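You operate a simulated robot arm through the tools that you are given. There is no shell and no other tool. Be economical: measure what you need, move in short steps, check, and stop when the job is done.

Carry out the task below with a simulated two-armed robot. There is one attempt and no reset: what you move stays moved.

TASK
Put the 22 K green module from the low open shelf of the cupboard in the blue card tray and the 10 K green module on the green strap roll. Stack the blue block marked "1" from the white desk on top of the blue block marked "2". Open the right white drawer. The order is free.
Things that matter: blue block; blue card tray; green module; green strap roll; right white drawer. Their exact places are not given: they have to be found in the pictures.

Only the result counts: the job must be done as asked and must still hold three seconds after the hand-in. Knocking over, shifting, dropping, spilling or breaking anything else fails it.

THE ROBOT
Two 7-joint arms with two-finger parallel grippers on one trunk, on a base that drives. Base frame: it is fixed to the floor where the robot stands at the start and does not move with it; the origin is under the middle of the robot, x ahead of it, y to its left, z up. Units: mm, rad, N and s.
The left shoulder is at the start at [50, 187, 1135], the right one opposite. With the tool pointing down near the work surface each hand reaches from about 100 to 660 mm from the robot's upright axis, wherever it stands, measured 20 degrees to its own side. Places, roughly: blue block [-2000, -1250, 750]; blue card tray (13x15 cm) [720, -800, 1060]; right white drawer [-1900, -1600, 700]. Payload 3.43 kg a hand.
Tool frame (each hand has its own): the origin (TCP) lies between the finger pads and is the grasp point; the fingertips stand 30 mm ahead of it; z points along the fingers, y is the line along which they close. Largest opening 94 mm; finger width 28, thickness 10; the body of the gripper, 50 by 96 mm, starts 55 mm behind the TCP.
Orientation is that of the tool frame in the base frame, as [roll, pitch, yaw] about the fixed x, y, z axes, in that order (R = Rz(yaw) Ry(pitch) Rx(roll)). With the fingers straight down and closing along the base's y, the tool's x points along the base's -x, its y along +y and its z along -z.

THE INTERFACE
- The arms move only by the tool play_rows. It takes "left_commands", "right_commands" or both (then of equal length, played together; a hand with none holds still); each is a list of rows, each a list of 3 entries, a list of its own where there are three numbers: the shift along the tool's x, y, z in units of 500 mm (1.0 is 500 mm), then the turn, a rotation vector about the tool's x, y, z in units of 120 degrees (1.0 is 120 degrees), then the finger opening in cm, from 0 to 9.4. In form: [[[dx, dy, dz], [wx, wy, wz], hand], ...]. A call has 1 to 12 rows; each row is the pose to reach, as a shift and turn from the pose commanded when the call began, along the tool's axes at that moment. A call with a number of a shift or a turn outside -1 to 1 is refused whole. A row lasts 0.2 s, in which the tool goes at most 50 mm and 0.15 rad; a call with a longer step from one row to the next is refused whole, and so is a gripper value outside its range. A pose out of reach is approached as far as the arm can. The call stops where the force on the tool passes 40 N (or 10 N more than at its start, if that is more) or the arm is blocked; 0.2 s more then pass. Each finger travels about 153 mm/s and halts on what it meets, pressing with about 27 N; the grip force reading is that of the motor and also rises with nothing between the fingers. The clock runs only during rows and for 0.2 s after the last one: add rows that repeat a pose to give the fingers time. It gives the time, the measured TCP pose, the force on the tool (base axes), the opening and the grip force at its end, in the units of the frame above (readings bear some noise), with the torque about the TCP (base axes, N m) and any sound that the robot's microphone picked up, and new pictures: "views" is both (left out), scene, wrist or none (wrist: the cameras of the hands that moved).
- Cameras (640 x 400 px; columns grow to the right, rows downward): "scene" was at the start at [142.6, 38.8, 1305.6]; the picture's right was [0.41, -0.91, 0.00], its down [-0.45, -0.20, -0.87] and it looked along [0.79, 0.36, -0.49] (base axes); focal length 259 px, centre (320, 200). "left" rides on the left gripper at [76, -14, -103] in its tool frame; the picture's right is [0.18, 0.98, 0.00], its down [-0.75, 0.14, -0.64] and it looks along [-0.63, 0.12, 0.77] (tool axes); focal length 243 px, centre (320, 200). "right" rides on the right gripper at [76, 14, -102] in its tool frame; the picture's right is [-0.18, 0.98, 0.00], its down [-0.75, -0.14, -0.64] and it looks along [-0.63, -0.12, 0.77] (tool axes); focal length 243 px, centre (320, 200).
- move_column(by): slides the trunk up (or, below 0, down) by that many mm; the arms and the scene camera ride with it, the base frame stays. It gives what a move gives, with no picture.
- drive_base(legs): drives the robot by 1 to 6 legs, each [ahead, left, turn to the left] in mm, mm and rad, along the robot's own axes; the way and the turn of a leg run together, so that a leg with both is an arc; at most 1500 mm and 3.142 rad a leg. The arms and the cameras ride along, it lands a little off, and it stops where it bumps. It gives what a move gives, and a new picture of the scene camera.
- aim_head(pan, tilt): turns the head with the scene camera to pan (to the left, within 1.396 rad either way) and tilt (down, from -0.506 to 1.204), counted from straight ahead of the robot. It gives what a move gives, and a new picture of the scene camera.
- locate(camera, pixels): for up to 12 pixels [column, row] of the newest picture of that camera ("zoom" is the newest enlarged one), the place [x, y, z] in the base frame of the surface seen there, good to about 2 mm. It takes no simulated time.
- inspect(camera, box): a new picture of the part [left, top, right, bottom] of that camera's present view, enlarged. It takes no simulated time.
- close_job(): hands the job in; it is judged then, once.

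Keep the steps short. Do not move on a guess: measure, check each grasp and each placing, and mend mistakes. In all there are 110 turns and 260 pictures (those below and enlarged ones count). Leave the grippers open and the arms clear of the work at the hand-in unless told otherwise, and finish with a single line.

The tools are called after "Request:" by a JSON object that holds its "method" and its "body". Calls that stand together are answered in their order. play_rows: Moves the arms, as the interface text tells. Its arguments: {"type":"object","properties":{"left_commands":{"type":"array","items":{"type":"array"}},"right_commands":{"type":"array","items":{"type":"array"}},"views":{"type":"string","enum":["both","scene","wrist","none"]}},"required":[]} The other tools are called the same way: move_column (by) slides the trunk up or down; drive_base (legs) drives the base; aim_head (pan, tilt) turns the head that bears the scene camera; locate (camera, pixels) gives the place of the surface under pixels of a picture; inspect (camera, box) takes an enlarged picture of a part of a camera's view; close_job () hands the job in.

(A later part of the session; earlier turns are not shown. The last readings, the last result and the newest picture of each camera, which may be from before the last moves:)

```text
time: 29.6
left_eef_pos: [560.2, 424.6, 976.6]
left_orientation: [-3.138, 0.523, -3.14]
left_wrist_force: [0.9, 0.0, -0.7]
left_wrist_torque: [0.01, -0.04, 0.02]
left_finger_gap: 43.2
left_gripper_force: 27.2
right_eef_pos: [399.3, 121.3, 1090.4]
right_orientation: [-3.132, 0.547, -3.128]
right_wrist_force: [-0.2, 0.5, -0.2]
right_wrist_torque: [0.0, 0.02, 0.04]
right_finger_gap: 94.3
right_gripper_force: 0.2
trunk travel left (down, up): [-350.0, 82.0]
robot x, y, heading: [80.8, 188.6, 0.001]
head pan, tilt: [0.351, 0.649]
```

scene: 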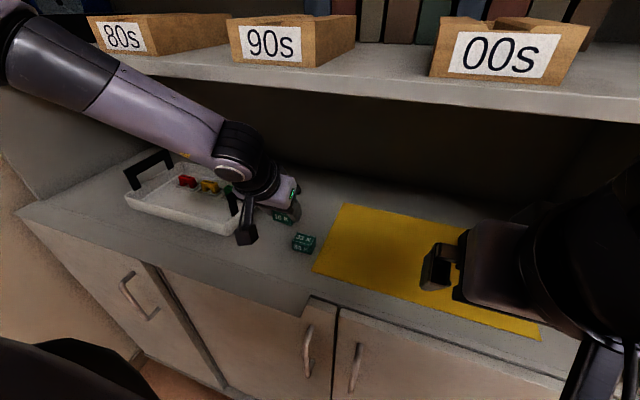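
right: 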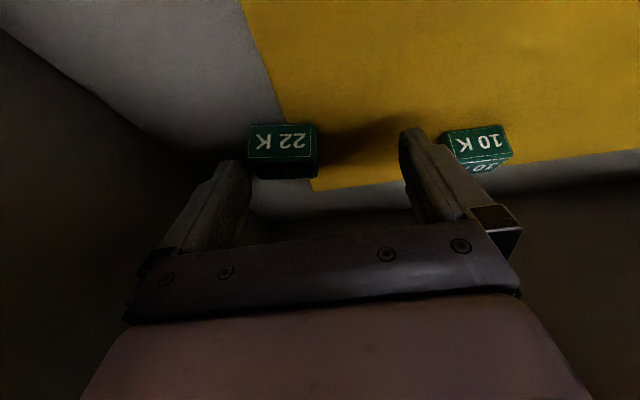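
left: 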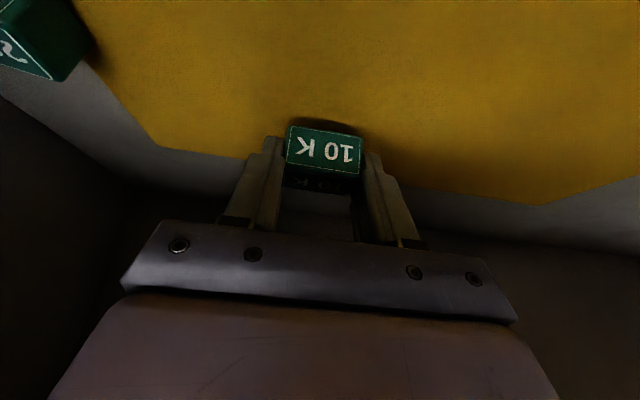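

Request:
{"method": "play_rows", "body": {"left_commands": [[[-0.057, 0.036, 0.045], [0, 0, 0], 2.5], [[-0.115, 0.073, 0.093], [0, 0, 0], 2.5], [[-0.115, 0.073, 0.093], [0, 0, 0], 2.5], [[-0.115, 0.073, 0.093], [0, 0, 0], 2.5]], "views": "both"}}

Request:
{"method": "inspect", "body": {"camera": "left", "box": [240, 100, 400, 200]}}

Request:
{"method": "inspect", "body": {"camera": "scene", "box": [240, 160, 368, 240]}}

```text
time: 30.6
left_eef_pos: [618.8, 457.0, 966.4]
left_orientation: [3.137, 0.517, 3.128]
left_wrist_force: [-0.3, 0.4, 0.2]
left_wrist_torque: [0.03, -0.02, 0.02]
left_finger_gap: 43.0
left_gripper_force: 27.1
right_eef_pos: [390.6, 120.0, 1091.8]
right_orientation: [-3.138, 0.558, -3.13]
right_wrist_force: [0.1, -0.1, -0.6]
right_wrist_torque: [0.03, -0.01, -0.01]
right_finger_gap: 94.2
right_gripper_force: 0.0
trunk travel left (down, up): [-350.0, 82.0]
robot x, y, heading: [80.8, 193.1, -0.002]
head pan, tilt: [0.351, 0.649]
```

scene: 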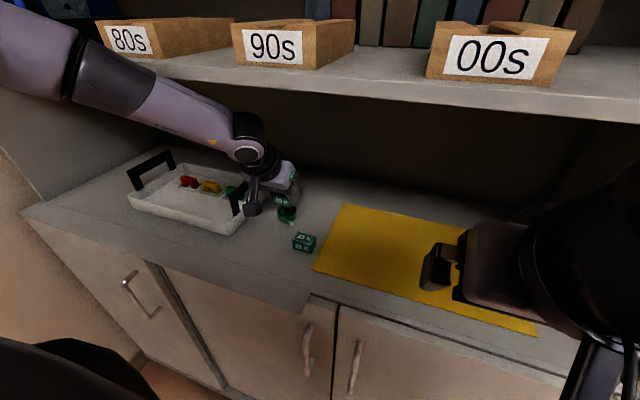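
left: 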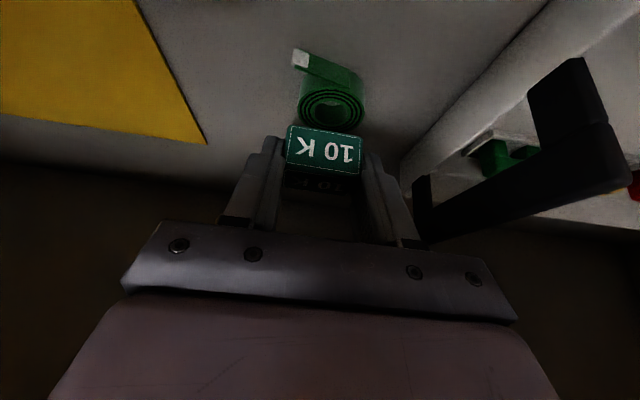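

```text
4.00 times, centred on (320, 150) of left
```

zoom: 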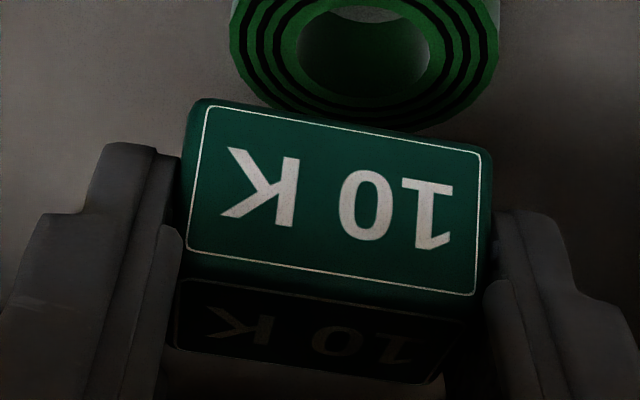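

```text
5.00 times, centred on (304, 200) of scene
```

zoom: 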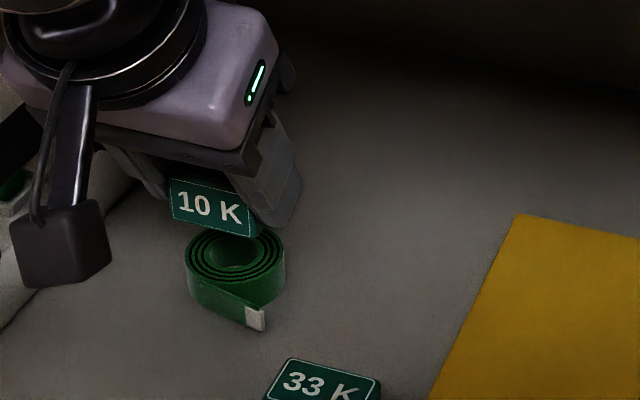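

The hand stopped about 14 mm short and the base was pushed back slightly, so a link may be touching something. I'll measure the forearm against the upper shelf.

Request:
{"method": "locate", "body": {"camera": "scene", "pixels": [[20, 30], [60, 40], [70, 90], [100, 60], [120, 65], [140, 105], [200, 110], [247, 125], [110, 55], [150, 75], [247, 152], [250, 205]]}}

Request:
{"method": "inspect", "body": {"camera": "scene", "box": [0, 0, 320, 200]}}

```text
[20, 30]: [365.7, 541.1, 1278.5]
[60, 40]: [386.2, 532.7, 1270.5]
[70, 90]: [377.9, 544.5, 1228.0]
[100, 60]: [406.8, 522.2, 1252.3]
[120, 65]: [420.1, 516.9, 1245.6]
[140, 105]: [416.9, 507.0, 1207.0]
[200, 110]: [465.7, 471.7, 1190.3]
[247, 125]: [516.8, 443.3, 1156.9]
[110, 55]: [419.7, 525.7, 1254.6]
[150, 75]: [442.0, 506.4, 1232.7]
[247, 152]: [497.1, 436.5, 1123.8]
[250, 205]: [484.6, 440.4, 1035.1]
```

```text
2.00 times, centred on (160, 100) of scene
```

zoom: 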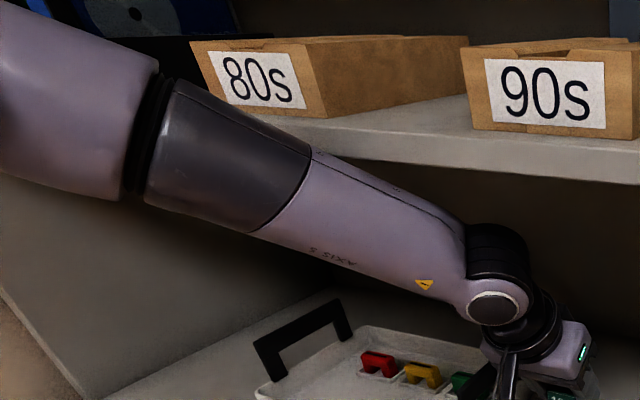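

The forearm touches the front edge of the upper shelf (x 474, z 1205–1230). I'll pull the hand back and up, then lower the trunk so the forearm enters flatter.

Request:
{"method": "play_rows", "body": {"left_commands": [[[0.085, 0, -0.05], [0, 0, 0], 2.5], [[0.17, 0, -0.1], [0, 0, 0], 2.5], [[0.25, 0, -0.145], [0, 0, 0], 2.5], [[0.208, 0, -0.22], [0, 0, 0], 2.5], [[0.165, 0, -0.295], [0, 0, 0], 2.5], [[0.165, 0, -0.295], [0, 0, 0], 2.5]], "views": "none"}}

Request:
{"method": "move_column", "body": {"by": -80}}

```text
time: 32.0
left_eef_pos: [488.3, 461.1, 1053.5]
left_orientation: [-3.137, 0.523, -3.141]
left_wrist_force: [0.5, -0.5, -0.2]
left_wrist_torque: [-0.01, 0.03, 0.03]
left_finger_gap: 43.2
left_gripper_force: 27.0
right_eef_pos: [399.9, 122.3, 1088.6]
right_orientation: [-3.133, 0.548, -3.129]
right_wrist_force: [0.1, -0.4, 0.0]
right_wrist_torque: [-0.02, -0.02, 0.02]
right_finger_gap: 93.7
right_gripper_force: 0.1
trunk travel left (down, up): [-350.0, 82.0]
robot x, y, heading: [76.9, 190.0, -0.001]
head pan, tilt: [0.351, 0.649]
```

```text
time: 33.2
left_eef_pos: [487.3, 460.9, 973.5]
left_orientation: [-3.14, 0.524, 3.141]
left_wrist_force: [-0.5, 0.2, -1.1]
left_wrist_torque: [0.01, 0.02, 0.0]
left_finger_gap: 43.0
left_gripper_force: 26.9
right_eef_pos: [400.2, 121.6, 1010.9]
right_orientation: [-3.134, 0.551, -3.128]
right_wrist_force: [-0.5, -0.2, 0.6]
right_wrist_torque: [-0.03, -0.03, 0.03]
right_finger_gap: 93.8
right_gripper_force: 0.2
trunk travel left (down, up): [-270.0, 162.0]
robot x, y, heading: [75.7, 189.8, -0.003]
head pan, tilt: [0.351, 0.649]
```

Request:
{"method": "play_rows", "body": {"left_commands": [[[-0.08, 0, 0.055], [0, 0, 0], 2.5], [[-0.16, 0, 0.11], [0, 0, 0], 2.5], [[-0.24, 0, 0.165], [0, 0, 0], 2.5], [[-0.24, 0, 0.165], [0, 0, 0], 2.5], [[-0.24, 0, 0.165], [0, 0, 0], 2.5]], "views": "both"}}

Request:
{"method": "inspect", "body": {"camera": "left", "box": [240, 100, 400, 200]}}

Request:
{"method": "locate", "body": {"camera": "zoom", "pixels": [[200, 110], [480, 160], [190, 250], [470, 300], [360, 40], [235, 30], [498, 40], [330, 190]]}}

```text
time: 34.4
left_eef_pos: [632.2, 460.3, 960.8]
left_orientation: [-3.141, 0.523, -3.141]
left_wrist_force: [-0.2, -0.2, -0.9]
left_wrist_torque: [-0.01, -0.03, -0.02]
left_finger_gap: 43.0
left_gripper_force: 26.9
right_eef_pos: [398.5, 122.1, 1010.5]
right_orientation: [-3.135, 0.55, -3.126]
right_wrist_force: [1.2, 0.4, -0.6]
right_wrist_torque: [0.0, 0.0, 0.01]
right_finger_gap: 94.0
right_gripper_force: 0.0
trunk travel left (down, up): [-270.0, 162.0]
robot x, y, heading: [77.0, 191.6, -0.001]
head pan, tilt: [0.351, 0.649]
```

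scene: 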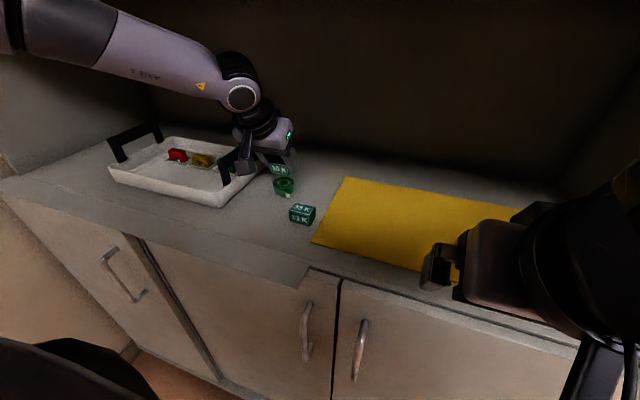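
left: 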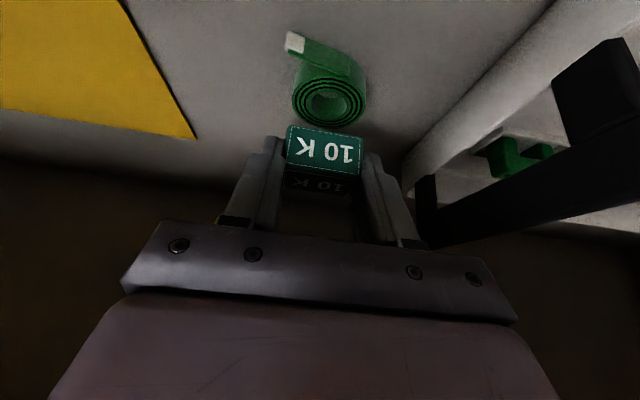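

```text
4.00 times, centred on (320, 150) of left
```

zoom: 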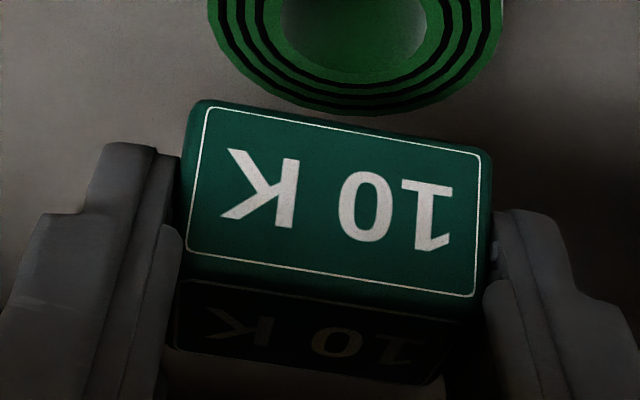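

```text
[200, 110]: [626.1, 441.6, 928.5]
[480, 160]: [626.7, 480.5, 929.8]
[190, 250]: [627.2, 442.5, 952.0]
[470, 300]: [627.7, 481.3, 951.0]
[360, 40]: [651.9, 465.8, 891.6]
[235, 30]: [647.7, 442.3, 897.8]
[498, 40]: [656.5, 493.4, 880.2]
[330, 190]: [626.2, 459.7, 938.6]
```

Request:
{"method": "locate", "body": {"camera": "left", "pixels": [[297, 108], [363, 105], [330, 124], [335, 84], [310, 118], [355, 116], [305, 82], [362, 90], [330, 108]]}}

```text
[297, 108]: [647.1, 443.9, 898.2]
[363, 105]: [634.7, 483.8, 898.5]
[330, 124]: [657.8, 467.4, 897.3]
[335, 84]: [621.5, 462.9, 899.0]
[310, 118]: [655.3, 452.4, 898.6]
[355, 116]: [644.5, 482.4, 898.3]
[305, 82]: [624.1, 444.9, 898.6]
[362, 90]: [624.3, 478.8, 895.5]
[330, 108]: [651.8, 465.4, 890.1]
```

The module is centred at (641,461) with its bottom at 927, above the roll centre at (640,463) with its top at 899. I'll lower it 27 mm.

Request:
{"method": "play_rows", "body": {"left_commands": [[[0.013, 0.003, 0.023], [0, 0, 0], 2.5], [[0.024, 0.003, 0.042], [0, 0, 0], 2.5], [[0.027, 0.003, 0.0465], [0, 0, 0], 2.5], [[0.027, 0.003, 0.0465], [0, 0, 0], 2.5]], "views": "both"}}

Request:
{"method": "inspect", "body": {"camera": "scene", "box": [250, 150, 330, 200]}}

```text
time: 35.4
left_eef_pos: [632.4, 461.3, 935.0]
left_orientation: [3.141, 0.524, -3.141]
left_wrist_force: [0.2, 0.0, 0.6]
left_wrist_torque: [0.03, 0.0, 0.01]
left_finger_gap: 42.9
left_gripper_force: 27.1
right_eef_pos: [399.4, 123.1, 1010.0]
right_orientation: [-3.133, 0.547, -3.128]
right_wrist_force: [0.4, 0.3, 0.4]
right_wrist_torque: [0.03, -0.01, 0.0]
right_finger_gap: 93.7
right_gripper_force: 0.0
trunk travel left (down, up): [-270.0, 162.0]
robot x, y, heading: [78.9, 190.6, -0.003]
head pan, tilt: [0.351, 0.649]
```

scene: 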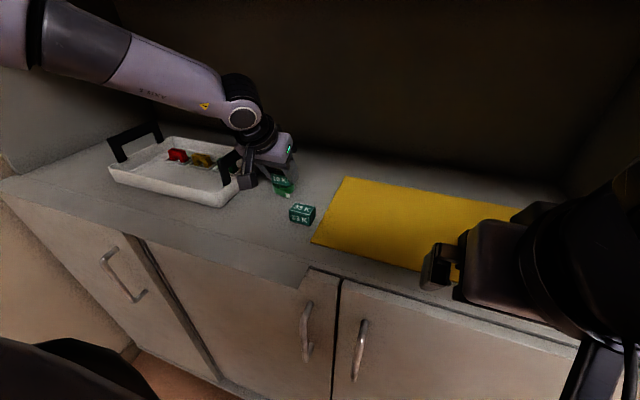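
left: 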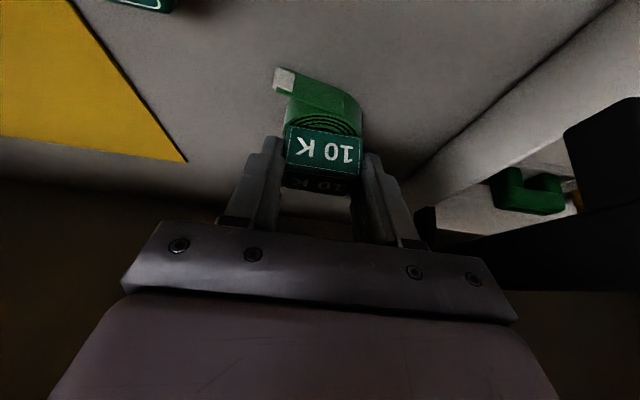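

```text
8.00 times, centred on (290, 175) of scene
```

zoom: 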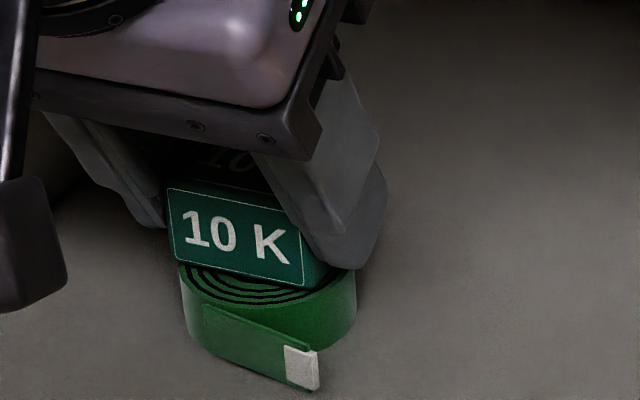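

Request:
{"method": "play_rows", "body": {"left_commands": [[[0.0015, 0, 0.0025], [0, 0, 0], 2.5], [[0.0025, 0, 0.004], [0, 0, 0], 2.5], [[0.0025, 0, 0.004], [0, 0, 0], 2.5]], "views": "none"}}

Request:
{"method": "inspect", "body": {"camera": "scene", "box": [250, 150, 330, 200]}}

```text
time: 36.2
left_eef_pos: [631.2, 462.9, 932.0]
left_orientation: [-3.14, 0.526, 3.141]
left_wrist_force: [0.5, 0.8, 5.3]
left_wrist_torque: [0.03, -0.04, 0.03]
left_finger_gap: 43.2
left_gripper_force: 26.9
right_eef_pos: [398.8, 122.0, 1010.2]
right_orientation: [-3.132, 0.549, -3.128]
right_wrist_force: [-0.7, 0.0, 0.0]
right_wrist_torque: [-0.02, 0.03, 0.01]
right_finger_gap: 94.1
right_gripper_force: 0.1
trunk travel left (down, up): [-270.0, 162.0]
robot x, y, heading: [80.1, 189.9, 0.001]
head pan, tilt: [0.351, 0.649]
```

```text
8.00 times, centred on (290, 175) of scene
```

zoom: 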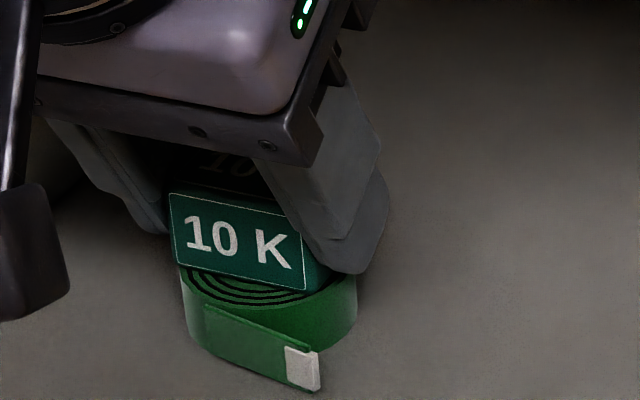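

A contact force of 5 N shows the module is down. I'll open to 65 mm, which each finger clears by about 11 mm, and retreat along the fingers.

Request:
{"method": "play_rows", "body": {"left_commands": [[[0, 0, 0], [0, 0, 0], 4.8], [[0, 0, 0], [0, 0, 0], 6.5], [[0, 0, 0], [0, 0, 0], 6.5], [[0, 0, -0.06], [0, 0, 0], 6.5], [[0, 0, -0.12], [0, 0, 0], 6.5], [[0.05, 0, -0.16], [0, 0, 0], 6.5], [[0.05, 0, -0.16], [0, 0, 0], 6.5]], "views": "both"}}

Request:
{"method": "inspect", "body": {"camera": "scene", "box": [250, 150, 330, 200]}}

```text
time: 37.8
left_eef_pos: [570.2, 462.7, 987.2]
left_orientation: [-3.141, 0.524, -3.139]
left_wrist_force: [-0.3, -0.5, -0.1]
left_wrist_torque: [0.04, 0.0, 0.02]
left_finger_gap: 64.9
left_gripper_force: 0.1
right_eef_pos: [399.6, 121.7, 1010.4]
right_orientation: [-3.134, 0.55, -3.128]
right_wrist_force: [1.0, 0.2, -1.2]
right_wrist_torque: [0.0, 0.03, 0.03]
right_finger_gap: 94.1
right_gripper_force: 0.0
trunk travel left (down, up): [-270.0, 162.0]
robot x, y, heading: [81.6, 191.9, 0.001]
head pan, tilt: [0.351, 0.649]
```

scene: 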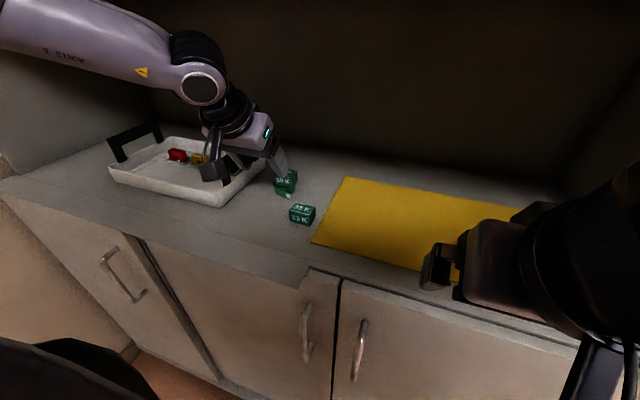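
left: 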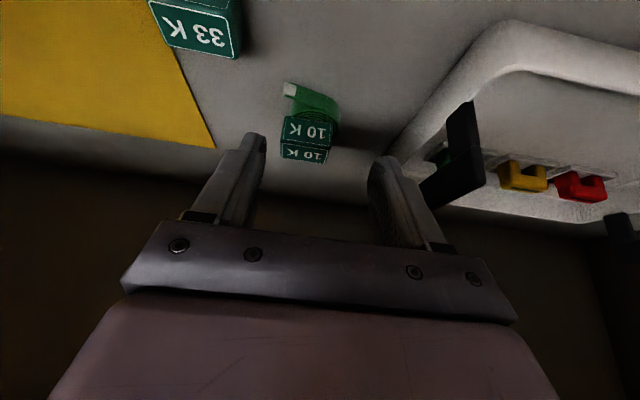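

```text
8.00 times, centred on (290, 175) of scene
```

zoom: 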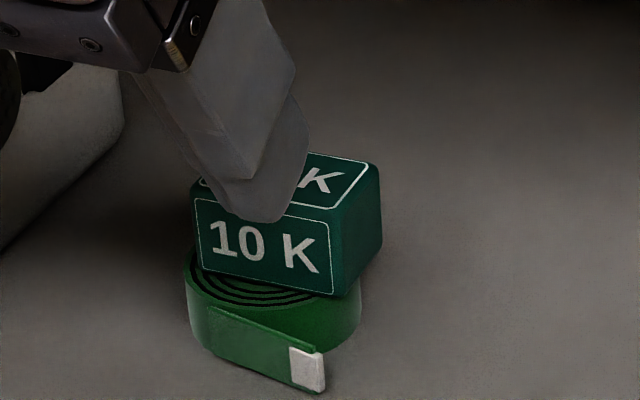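

The 10 K rests on the roll. I'll withdraw the left hand from the shelf and raise the right hand for the drive to the right.

Request:
{"method": "play_rows", "body": {"left_commands": [[[0.06, 0, -0.04], [0, 0, 0], 6.5], [[0.12, 0, -0.08], [0, 0, 0], 6.5], [[0.18, 0, -0.12], [0, 0, 0], 6.5], [[0.2, 0, -0.14], [0, 0, 0], 9.4], [[0.2, 0, -0.14], [0, 0, 0], 9.4]], "right_commands": [[[-0.03, 0, -0.052], [0, 0, 0], 9.4], [[-0.06, 0, -0.104], [0, 0, 0], 9.4], [[-0.09, 0, -0.156], [0, 0, 0], 9.4], [[-0.12, 0, -0.208], [0, 0, 0], 9.4], [[-0.12, 0, -0.208], [0, 0, 0], 9.4]], "views": "scene"}}

Request:
{"method": "drive_base", "body": {"legs": [[0, -230, 0], [0, -225, 0]]}}

```text
time: 39.0
left_eef_pos: [448.4, 463.6, 999.8]
left_orientation: [-3.139, 0.523, 3.14]
left_wrist_force: [0.8, -0.3, 0.6]
left_wrist_torque: [0.01, -0.03, 0.0]
left_finger_gap: 94.1
left_gripper_force: 0.1
right_eef_pos: [399.7, 122.6, 1124.8]
right_orientation: [-3.12, 0.536, -3.127]
right_wrist_force: [0.0, -0.4, 0.5]
right_wrist_torque: [-0.02, -0.03, 0.01]
right_finger_gap: 93.9
right_gripper_force: 0.1
trunk travel left (down, up): [-270.0, 162.0]
robot x, y, heading: [80.1, 193.8, 0.0]
head pan, tilt: [0.351, 0.649]
```

scene: 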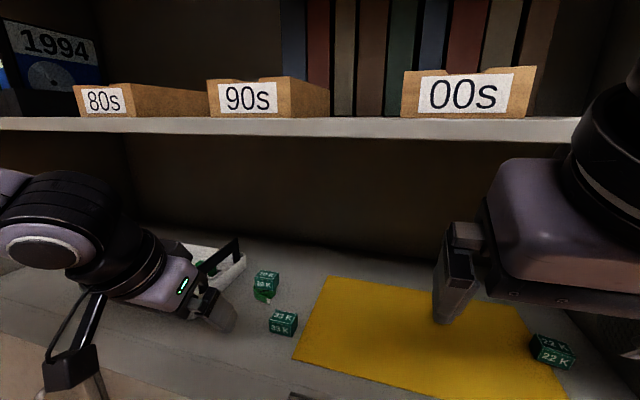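

```text
time: 43.9
left_eef_pos: [448.5, 6.3, 1000.2]
left_orientation: [-3.142, 0.523, 3.141]
left_wrist_force: [-0.3, 0.0, -0.6]
left_wrist_torque: [-0.02, -0.04, -0.02]
left_finger_gap: 94.2
left_gripper_force: 0.0
right_eef_pos: [398.1, -337.0, 1124.8]
right_orientation: [-3.122, 0.534, -3.128]
right_wrist_force: [0.6, 0.4, 0.1]
right_wrist_torque: [0.0, 0.01, 0.01]
right_finger_gap: 94.0
right_gripper_force: 0.1
trunk travel left (down, up): [-270.0, 162.0]
robot x, y, heading: [79.6, -264.5, -0.0]
head pan, tilt: [0.351, 0.649]
```

scene: 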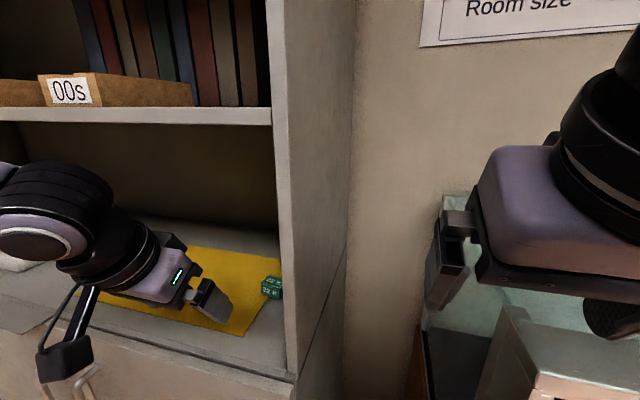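

The left hand is in front of the opening. I'll move it to a point 60 mm short of the 22 K.

Request:
{"method": "play_rows", "body": {"left_commands": [[[-0.049, -0.022, 0.045], [0, 0, 0], 9.4], [[-0.098, -0.044, 0.09], [0, 0, 0], 9.4], [[-0.146, -0.066, 0.136], [0, 0, 0], 9.4], [[-0.195, -0.088, 0.182], [0, 0, 0], 9.4], [[-0.195, -0.088, 0.182], [0, 0, 0], 9.4]], "views": "both"}}

Request:
{"method": "locate", "body": {"camera": "left", "pixels": [[298, 103], [345, 110], [292, 120], [343, 130], [318, 138], [318, 115]]}}

```text
time: 45.1
left_eef_pos: [578.3, -39.3, 970.0]
left_orientation: [3.141, 0.523, 3.141]
left_wrist_force: [-0.3, 0.4, 0.4]
left_wrist_torque: [-0.03, -0.05, -0.01]
left_finger_gap: 93.8
left_gripper_force: 0.0
right_eef_pos: [400.5, -338.1, 1117.5]
right_orientation: [-3.11, 0.521, -3.131]
right_wrist_force: [-0.2, -0.6, -0.2]
right_wrist_torque: [0.0, -0.03, -0.02]
right_finger_gap: 94.0
right_gripper_force: 0.2
trunk travel left (down, up): [-270.0, 162.0]
robot x, y, heading: [76.5, -264.5, 0.001]
head pan, tilt: [0.351, 0.649]
```

scene: 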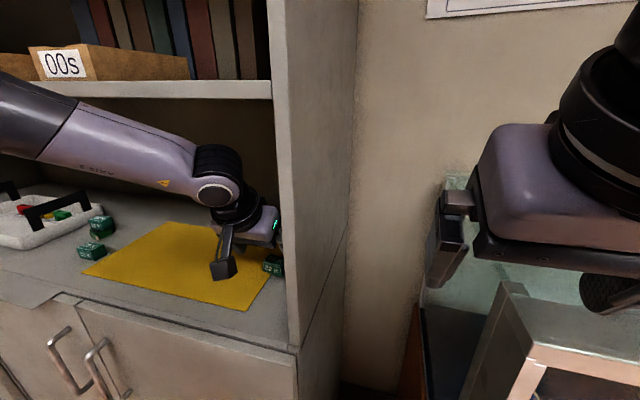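
left: 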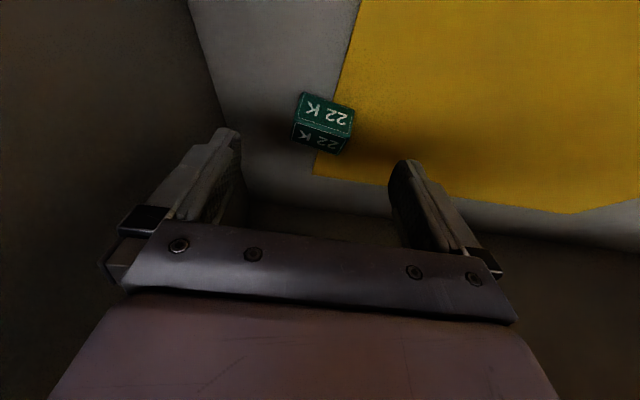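

```text
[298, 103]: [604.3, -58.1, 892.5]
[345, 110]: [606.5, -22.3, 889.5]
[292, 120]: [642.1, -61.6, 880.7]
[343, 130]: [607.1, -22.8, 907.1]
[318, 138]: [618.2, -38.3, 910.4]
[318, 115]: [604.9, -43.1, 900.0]
```

Request:
{"method": "play_rows", "body": {"left_commands": [[[0, 0, 0.04], [0, 0, 0], 9.4], [[0, 0, 0.08], [0, 0, 0], 9.4], [[0, 0, 0.12], [0, 0, 0], 9.4], [[0, 0, 0.12], [0, 0, 0], 9.4], [[0, 0, 0.12], [0, 0, 0], 9.4]], "views": "wrist"}}

```text
time: 46.3
left_eef_pos: [609.0, -38.5, 916.2]
left_orientation: [-3.139, 0.522, 3.141]
left_wrist_force: [0.9, -0.7, -0.4]
left_wrist_torque: [0.0, -0.01, 0.01]
left_finger_gap: 94.1
left_gripper_force: 0.0
right_eef_pos: [400.6, -337.4, 1118.7]
right_orientation: [-3.109, 0.519, -3.13]
right_wrist_force: [0.0, -0.1, -0.4]
right_wrist_torque: [-0.02, 0.02, -0.01]
right_finger_gap: 93.9
right_gripper_force: 0.2
trunk travel left (down, up): [-270.0, 162.0]
robot x, y, heading: [77.2, -267.0, -0.001]
head pan, tilt: [0.351, 0.649]
```

left: 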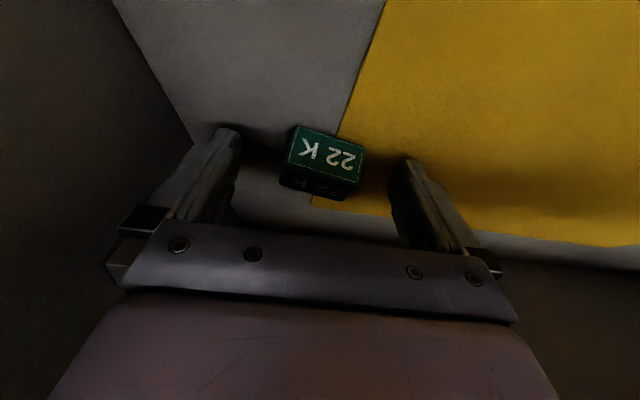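

Aligned. I'll close, lift and retract.

Request:
{"method": "play_rows", "body": {"left_commands": [[[0, 0, 0], [0, 0, 0], 5], [[0, 0, 0], [0, 0, 0], 2.5], [[0, 0, 0], [0, 0, 0], 2.5], [[0, 0, 0], [0, 0, 0], 2.5], [[-0.02, 0, -0.035], [0, 0, 0], 2.5], [[-0.04, 0, -0.08], [0, 0, 0], 2.5], [[0.04, 0, -0.13], [0, 0, 0], 2.5], [[0.12, 0, -0.18], [0, 0, 0], 2.5], [[0.2, 0, -0.23], [0, 0, 0], 2.5], [[0.24, 0, -0.25], [0, 0, 0], 2.5], [[0.24, 0, -0.25], [0, 0, 0], 2.5]], "views": "both"}}

```text
time: 48.7
left_eef_pos: [440.2, -38.7, 965.4]
left_orientation: [-3.14, 0.523, -3.141]
left_wrist_force: [-0.2, -0.1, 0.1]
left_wrist_torque: [-0.01, 0.01, -0.02]
left_finger_gap: 43.3
left_gripper_force: 26.9
right_eef_pos: [400.4, -336.0, 1118.9]
right_orientation: [-3.109, 0.517, -3.131]
right_wrist_force: [0.5, -0.2, -0.2]
right_wrist_torque: [0.01, -0.01, 0.0]
right_finger_gap: 94.1
right_gripper_force: 0.0
trunk travel left (down, up): [-270.0, 162.0]
robot x, y, heading: [79.2, -267.8, 0.0]
head pan, tilt: [0.351, 0.649]
```

scene: 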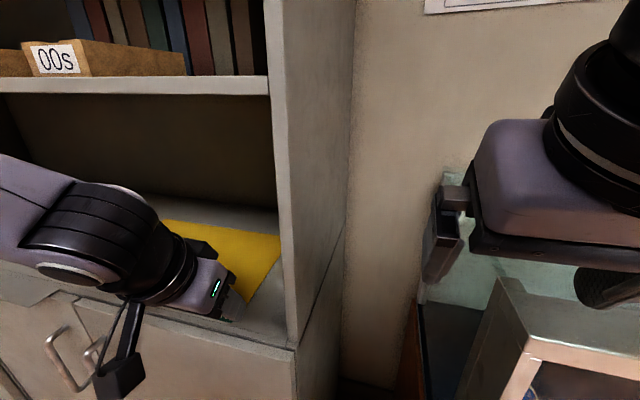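
left: 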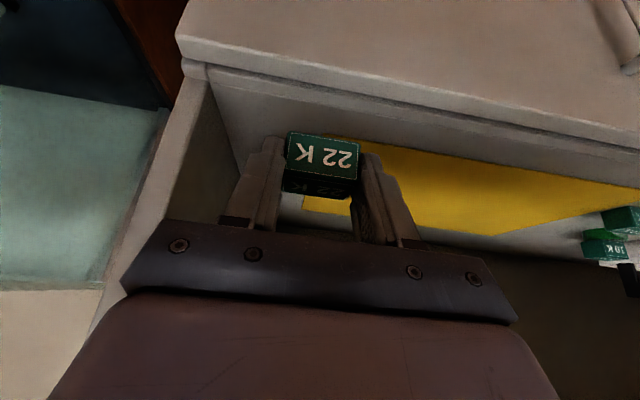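

The 22 K is held (gap 43.3 mm). I'll back off from the cupboard, raise the trunk, and look for the blue card tray on the right.

Request:
{"method": "drive_base", "body": {"legs": [[-120, 0, 0]]}}

Request:
{"method": "move_column", "body": {"by": 160}}

Request:
{"method": "aim_head", "body": {"pan": -0.75, "tilt": 0.45}}

```text
time: 49.9
left_eef_pos: [320.7, -38.5, 967.0]
left_orientation: [-3.141, 0.522, 3.14]
left_wrist_force: [-0.3, 0.9, -0.5]
left_wrist_torque: [-0.01, 0.0, 0.01]
left_finger_gap: 42.8
left_gripper_force: 27.0
right_eef_pos: [280.3, -336.8, 1119.8]
right_orientation: [-3.109, 0.521, -3.132]
right_wrist_force: [0.9, 0.0, 0.0]
right_wrist_torque: [0.04, 0.01, 0.04]
right_finger_gap: 94.0
right_gripper_force: 0.1
trunk travel left (down, up): [-270.0, 162.0]
robot x, y, heading: [-39.6, -263.2, 0.001]
head pan, tilt: [0.351, 0.649]
```

scene: 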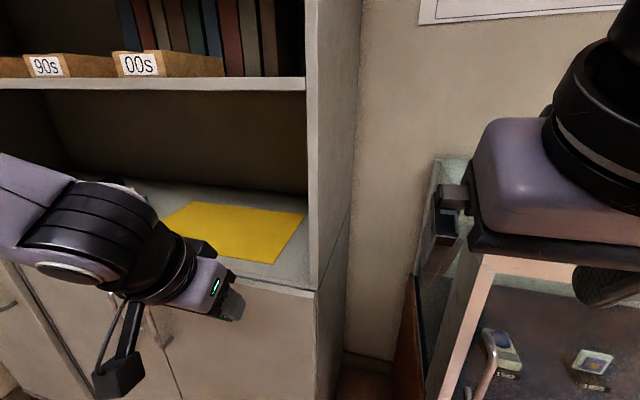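

```text
time: 51.7
left_eef_pos: [320.8, -38.8, 1126.3]
left_orientation: [-3.14, 0.523, 3.138]
left_wrist_force: [-0.6, 0.4, -1.0]
left_wrist_torque: [0.0, 0.0, 0.0]
left_finger_gap: 42.9
left_gripper_force: 26.3
right_eef_pos: [282.6, -338.6, 1274.2]
right_orientation: [-3.097, 0.507, -3.131]
right_wrist_force: [0.8, 1.3, -0.4]
right_wrist_torque: [-0.03, 0.02, 0.02]
right_finger_gap: 93.9
right_gripper_force: 0.1
trunk travel left (down, up): [-430.0, 2.0]
robot x, y, heading: [-39.1, -266.8, -0.004]
head pan, tilt: [0.351, 0.649]
```

```text
time: 53.1
left_eef_pos: [321.4, -39.1, 1125.3]
left_orientation: [3.141, 0.524, 3.14]
left_wrist_force: [0.4, -0.2, 0.2]
left_wrist_torque: [-0.01, -0.03, 0.03]
left_finger_gap: 43.2
left_gripper_force: 27.0
right_eef_pos: [280.9, -338.0, 1279.2]
right_orientation: [-3.109, 0.52, -3.131]
right_wrist_force: [0.2, 0.1, 0.1]
right_wrist_torque: [-0.02, 0.01, -0.02]
right_finger_gap: 93.9
right_gripper_force: 0.0
trunk travel left (down, up): [-430.0, 2.0]
robot x, y, heading: [-39.6, -266.6, -0.004]
head pan, tilt: [-0.75, 0.45]
```

scene: 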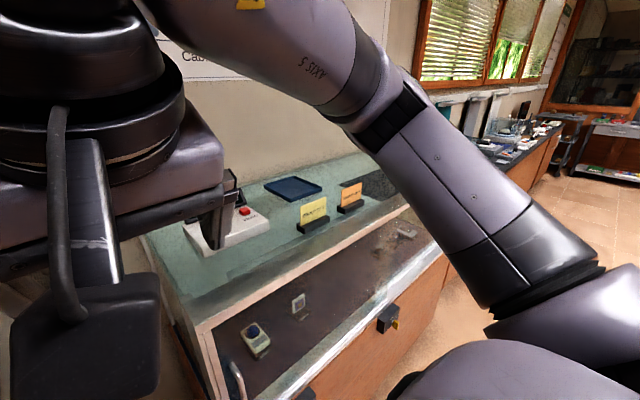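

I see the blue tray at (293,188), with card stands in front of it at (313,215) and (350,197) and a white device at (235,230). I'll measure all of them.

Request:
{"method": "locate", "body": {"camera": "scene", "pixels": [[266, 186], [293, 177], [321, 187], [293, 201], [293, 188], [313, 205], [313, 228], [350, 195], [350, 212], [230, 240], [270, 225], [380, 190]]}}

Request:
{"method": "inspect", "body": {"camera": "scene", "box": [170, 140, 410, 290]}}

```text
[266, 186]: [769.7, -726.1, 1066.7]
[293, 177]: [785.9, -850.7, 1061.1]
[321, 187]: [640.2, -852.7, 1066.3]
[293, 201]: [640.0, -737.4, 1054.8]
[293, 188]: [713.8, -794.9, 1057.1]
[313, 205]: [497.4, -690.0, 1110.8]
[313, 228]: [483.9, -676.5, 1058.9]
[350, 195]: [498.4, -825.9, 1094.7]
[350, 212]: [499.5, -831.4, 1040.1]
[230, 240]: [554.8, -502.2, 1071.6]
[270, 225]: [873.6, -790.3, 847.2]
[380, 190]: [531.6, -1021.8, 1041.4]
```

```text
2.67 times, centred on (290, 215) of scene
```

zoom: 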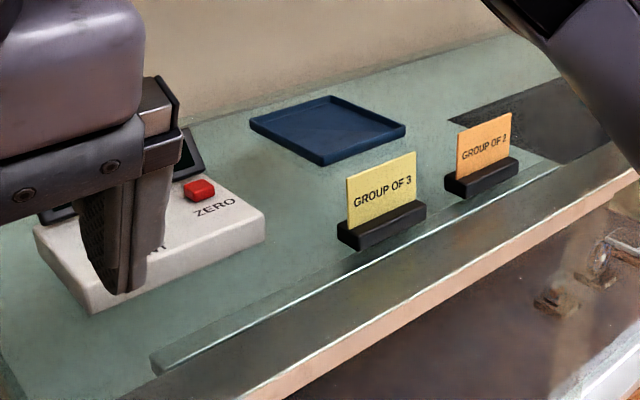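

The tray spans x 640–785 and y -857 to -733, with its floor at 1057. The cards stand at x ≈ 495 with tops near 1112. I'll drive right so the left hand lines up with the tray, staying back from the cabinet.

Request:
{"method": "drive_base", "body": {"legs": [[0, -370, 0], [0, -375, 0]]}}

Request:
{"method": "aim_head", "body": {"pan": 0.3, "tilt": 0.45}}

```text
time: 60.3
left_eef_pos: [319.2, -786.9, 1125.2]
left_orientation: [-3.141, 0.524, 3.138]
left_wrist_force: [-0.2, 0.3, -0.8]
left_wrist_torque: [-0.03, -0.02, 0.02]
left_finger_gap: 43.3
left_gripper_force: 27.2
right_eef_pos: [276.0, -1084.8, 1278.1]
right_orientation: [-3.109, 0.518, -3.132]
right_wrist_force: [0.5, -0.2, 0.2]
right_wrist_torque: [-0.03, -0.02, -0.03]
right_finger_gap: 94.0
right_gripper_force: 0.0
trunk travel left (down, up): [-430.0, 2.0]
robot x, y, heading: [-43.9, -1016.2, -0.008]
head pan, tilt: [-0.75, 0.45]
```

scene: 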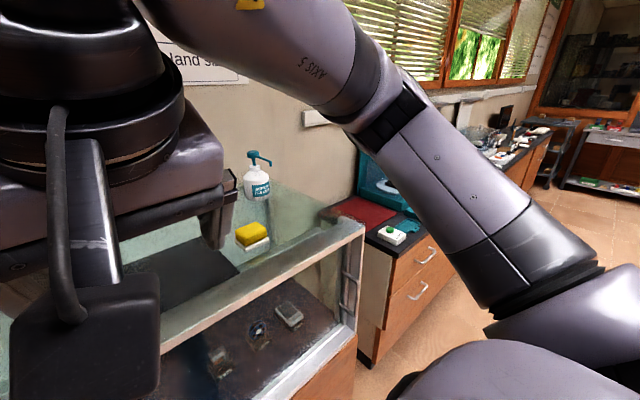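

```text
time: 61.6
left_eef_pos: [319.2, -787.1, 1126.0]
left_orientation: [-3.139, 0.526, 3.14]
left_wrist_force: [-0.2, 0.7, -0.9]
left_wrist_torque: [0.01, 0.0, 0.02]
left_finger_gap: 43.1
left_gripper_force: 26.9
right_eef_pos: [277.4, -1083.9, 1279.6]
right_orientation: [-3.105, 0.514, -3.135]
right_wrist_force: [-0.3, -0.4, 0.5]
right_wrist_torque: [-0.01, 0.01, -0.01]
right_finger_gap: 93.8
right_gripper_force: 0.1
trunk travel left (down, up): [-430.0, 2.0]
robot x, y, heading: [-44.8, -1015.0, -0.002]
head pan, tilt: [0.3, 0.45]
```

scene: 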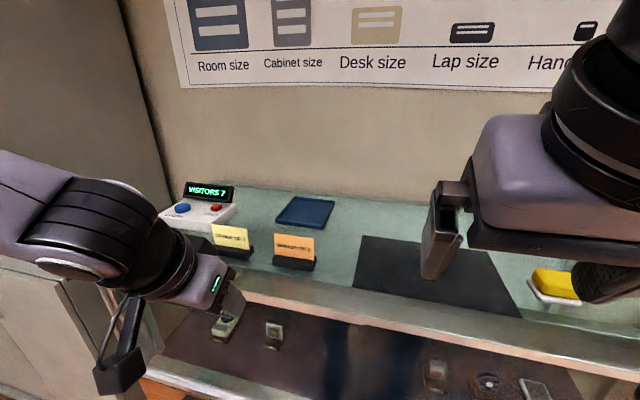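

I'll raise the left hand 65 mm to clear the cards, then drive ahead in small legs.

Request:
{"method": "play_rows", "body": {"left_commands": [[[-0.033, 0, -0.056], [0, 0, 0], 2.5], [[-0.065, 0, -0.112], [0, 0, 0], 2.5], [[-0.065, 0, -0.112], [0, 0, 0], 2.5]], "views": "none"}}

Request:
{"method": "drive_base", "body": {"legs": [[60, 0, 0], [40, 0, 0], [20, 0, 0]]}}

```text
time: 62.4
left_eef_pos: [319.0, -786.1, 1191.4]
left_orientation: [-3.141, 0.523, 3.137]
left_wrist_force: [0.3, 0.4, -0.8]
left_wrist_torque: [0.02, -0.02, 0.06]
left_finger_gap: 43.2
left_gripper_force: 27.4
right_eef_pos: [278.3, -1084.7, 1279.0]
right_orientation: [-3.108, 0.518, -3.137]
right_wrist_force: [-0.9, 0.2, 0.7]
right_wrist_torque: [0.01, -0.01, -0.01]
right_finger_gap: 94.1
right_gripper_force: 0.0
trunk travel left (down, up): [-430.0, 2.0]
robot x, y, heading: [-43.5, -1011.7, -0.006]
head pan, tilt: [0.3, 0.45]
```

```text
time: 64.3
left_eef_pos: [438.5, -787.2, 1190.9]
left_orientation: [3.141, 0.521, 3.138]
left_wrist_force: [0.0, 0.7, -1.0]
left_wrist_torque: [-0.01, 0.03, 0.01]
left_finger_gap: 43.5
left_gripper_force: 26.7
right_eef_pos: [397.3, -1084.1, 1277.8]
right_orientation: [-3.109, 0.519, -3.133]
right_wrist_force: [-0.1, -0.1, 0.5]
right_wrist_torque: [0.0, 0.04, -0.01]
right_finger_gap: 93.9
right_gripper_force: 0.0
trunk travel left (down, up): [-430.0, 2.0]
robot x, y, heading: [74.9, -1011.5, -0.002]
head pan, tilt: [0.3, 0.45]
```

scene: 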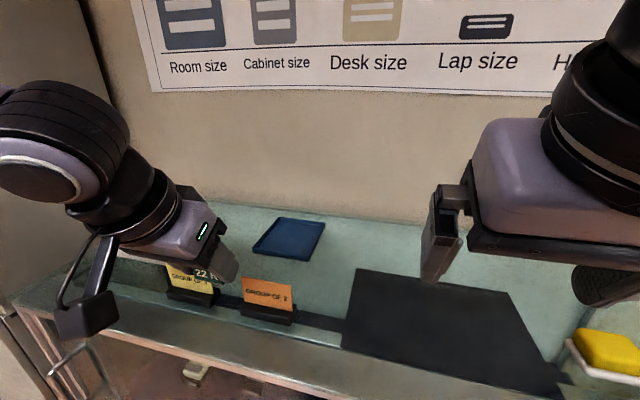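

No bump. I'll reach out over the tray at z ≈ 1180.

Request:
{"method": "play_rows", "body": {"left_commands": [[[-0.069, -0.003, 0.044], [0, 0, 0], 2.5], [[-0.138, -0.006, 0.088], [0, 0, 0], 2.5], [[-0.207, -0.009, 0.132], [0, 0, 0], 2.5], [[-0.276, -0.012, 0.177], [0, 0, 0], 2.5], [[-0.345, -0.015, 0.221], [0, 0, 0], 2.5], [[-0.405, -0.016, 0.26], [0, 0, 0], 2.5], [[-0.405, -0.016, 0.26], [0, 0, 0], 2.5]], "views": "both"}}

```text
time: 65.9
left_eef_pos: [677.4, -795.6, 1179.6]
left_orientation: [-3.141, 0.523, 3.138]
left_wrist_force: [-0.2, -0.4, -0.3]
left_wrist_torque: [-0.02, 0.0, 0.01]
left_finger_gap: 43.1
left_gripper_force: 26.5
right_eef_pos: [396.1, -1084.5, 1278.2]
right_orientation: [-3.109, 0.518, -3.134]
right_wrist_force: [-0.1, -0.2, -0.6]
right_wrist_torque: [0.01, 0.03, -0.01]
right_finger_gap: 94.0
right_gripper_force: 0.1
trunk travel left (down, up): [-430.0, 2.0]
robot x, y, heading: [78.0, -1007.6, -0.0]
head pan, tilt: [0.3, 0.45]
```

scene: 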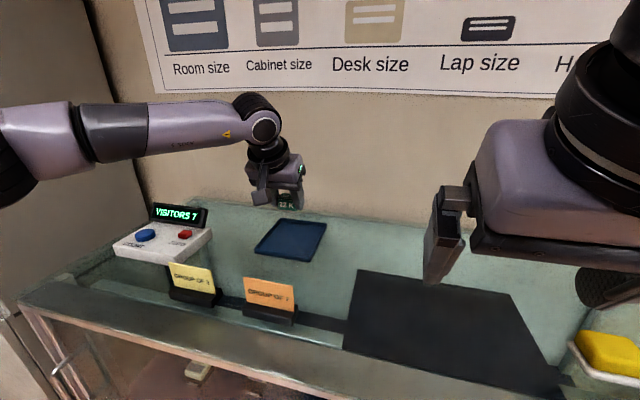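
left: 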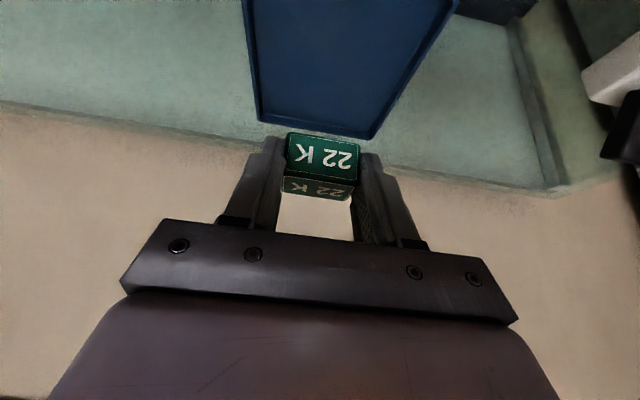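

Request:
{"method": "locate", "body": {"camera": "left", "pixels": [[270, 110], [365, 125], [300, 60], [400, 50], [450, 5], [248, 20]]}}

Request:
{"method": "locate", "body": {"camera": "scene", "pixels": [[256, 249], [310, 262], [326, 222], [278, 219], [292, 240], [268, 290], [190, 275]]}}

```text
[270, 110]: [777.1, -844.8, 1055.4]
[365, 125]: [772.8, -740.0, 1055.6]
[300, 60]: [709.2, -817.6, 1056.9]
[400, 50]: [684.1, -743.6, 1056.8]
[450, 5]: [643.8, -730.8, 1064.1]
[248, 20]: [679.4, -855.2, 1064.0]
```

```text
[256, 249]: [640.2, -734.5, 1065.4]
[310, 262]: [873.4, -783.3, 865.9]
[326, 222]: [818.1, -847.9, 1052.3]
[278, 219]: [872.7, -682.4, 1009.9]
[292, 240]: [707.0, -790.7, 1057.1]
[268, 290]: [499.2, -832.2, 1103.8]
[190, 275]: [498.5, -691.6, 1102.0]
```

The tray floor is at 1056.5. I'll lower straight down to 2 mm above it.

Request:
{"method": "play_rows", "body": {"left_commands": [[[0.025, 0, 0.052], [0, 0, 0], 2.5], [[0.05, 0, 0.104], [0, 0, 0], 2.5], [[0.076, 0, 0.155], [0, 0, 0], 2.5], [[0.076, 0, 0.155], [0, 0, 0], 2.5], [[0.078, 0, 0.159], [0, 0, 0], 2.5], [[0.078, 0, 0.159], [0, 0, 0], 2.5]], "views": "both"}}

Request:
{"method": "inspect", "body": {"camera": "scene", "box": [180, 150, 372, 270]}}

```text
time: 67.3
left_eef_pos: [682.6, -794.0, 1092.1]
left_orientation: [-3.141, 0.523, 3.138]
left_wrist_force: [0.4, -0.2, -0.5]
left_wrist_torque: [-0.01, 0.04, 0.03]
left_finger_gap: 42.9
left_gripper_force: 27.1
right_eef_pos: [397.0, -1084.8, 1277.8]
right_orientation: [-3.11, 0.517, -3.135]
right_wrist_force: [-1.1, -0.1, 0.7]
right_wrist_torque: [0.01, -0.06, 0.06]
right_finger_gap: 93.7
right_gripper_force: 0.1
trunk travel left (down, up): [-430.0, 2.0]
robot x, y, heading: [79.6, -1011.2, -0.003]
head pan, tilt: [0.3, 0.45]
```

scene: 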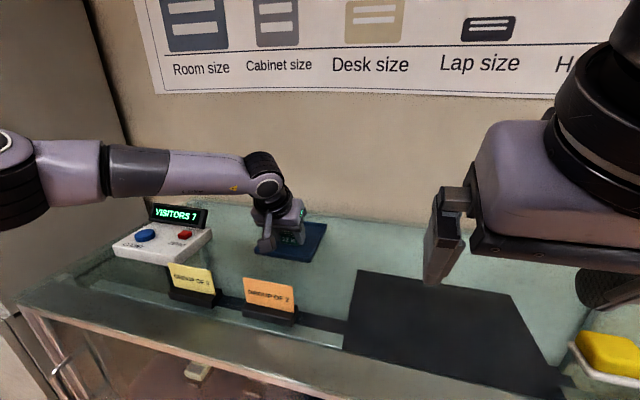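
left: 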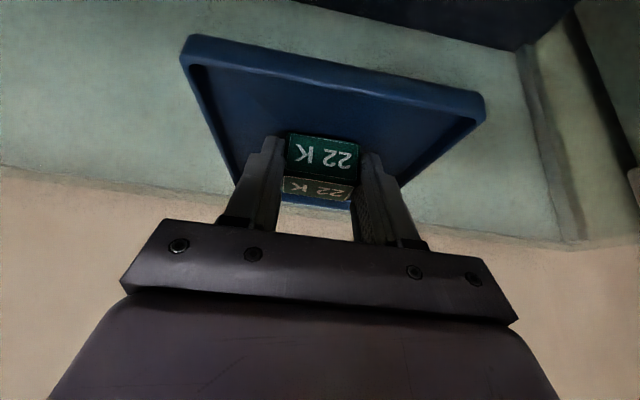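

```text
3.33 times, centred on (276, 210) of scene
```

zoom: 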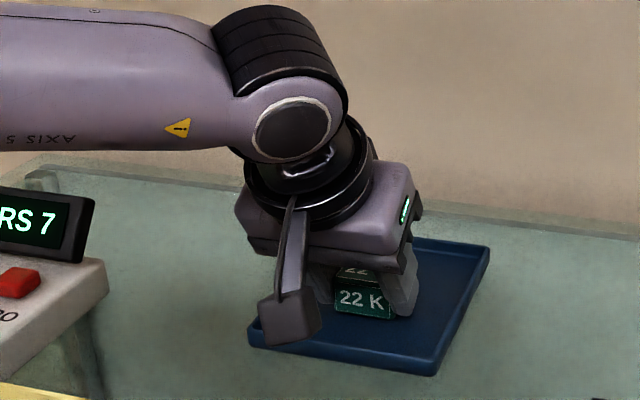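

Now the last 2–3 mm down. Then I'll check the force.

Request:
{"method": "play_rows", "body": {"left_commands": [[[0.0013, 0, 0.0022], [0, 0, 0], 2.5], [[0.0028, 0, 0.0048], [0, 0, 0], 2.5], [[0.0028, 0, 0.0048], [0, 0, 0], 2.5]], "views": "none"}}

```text
time: 68.1
left_eef_pos: [681.1, -794.3, 1090.0]
left_orientation: [-3.14, 0.524, 3.139]
left_wrist_force: [-0.8, 0.4, 0.3]
left_wrist_torque: [0.01, 0.0, -0.03]
left_finger_gap: 43.2
left_gripper_force: 27.0
left hand out of reach, approached as far as the arm can: row 2
right_eef_pos: [396.6, -1083.2, 1278.8]
right_orientation: [-3.11, 0.519, -3.134]
right_wrist_force: [-0.4, 0.0, 0.3]
right_wrist_torque: [0.0, 0.02, 0.01]
right_finger_gap: 93.9
right_gripper_force: 0.0
trunk travel left (down, up): [-430.0, 2.0]
robot x, y, heading: [78.9, -1012.8, -0.002]
head pan, tilt: [0.3, 0.45]
```

There's no contact yet and the arm is at its reach limit, so I'll lower the trunk by 2 mm.

Request:
{"method": "move_column", "body": {"by": -2}}

Request:
{"method": "inspect", "body": {"camera": "left", "box": [240, 100, 400, 200]}}

Request:
{"method": "locate", "body": {"camera": "zoom", "pixels": [[220, 140], [440, 165], [330, 130], [330, 122]]}}

```text
time: 68.6
left_eef_pos: [682.5, -793.8, 1088.0]
left_orientation: [-3.139, 0.527, 3.138]
left_wrist_force: [-1.1, 1.4, 7.2]
left_wrist_torque: [0.19, 0.0, 0.05]
left_finger_gap: 43.1
left_gripper_force: 27.3
right_eef_pos: [396.6, -1083.9, 1275.9]
right_orientation: [-3.109, 0.519, -3.132]
right_wrist_force: [-0.2, 0.2, 0.2]
right_wrist_torque: [0.01, -0.02, -0.02]
right_finger_gap: 94.0
right_gripper_force: 0.0
trunk travel left (down, up): [-428.0, 4.0]
robot x, y, heading: [76.3, -1011.5, -0.004]
head pan, tilt: [0.3, 0.45]
```

```text
4.00 times, centred on (320, 150) of left
```

zoom: 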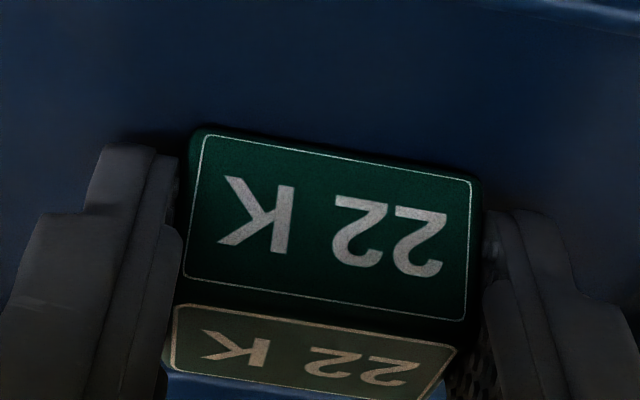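

```text
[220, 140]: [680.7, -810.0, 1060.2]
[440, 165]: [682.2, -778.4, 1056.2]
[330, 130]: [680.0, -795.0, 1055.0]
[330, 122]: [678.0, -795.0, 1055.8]
```

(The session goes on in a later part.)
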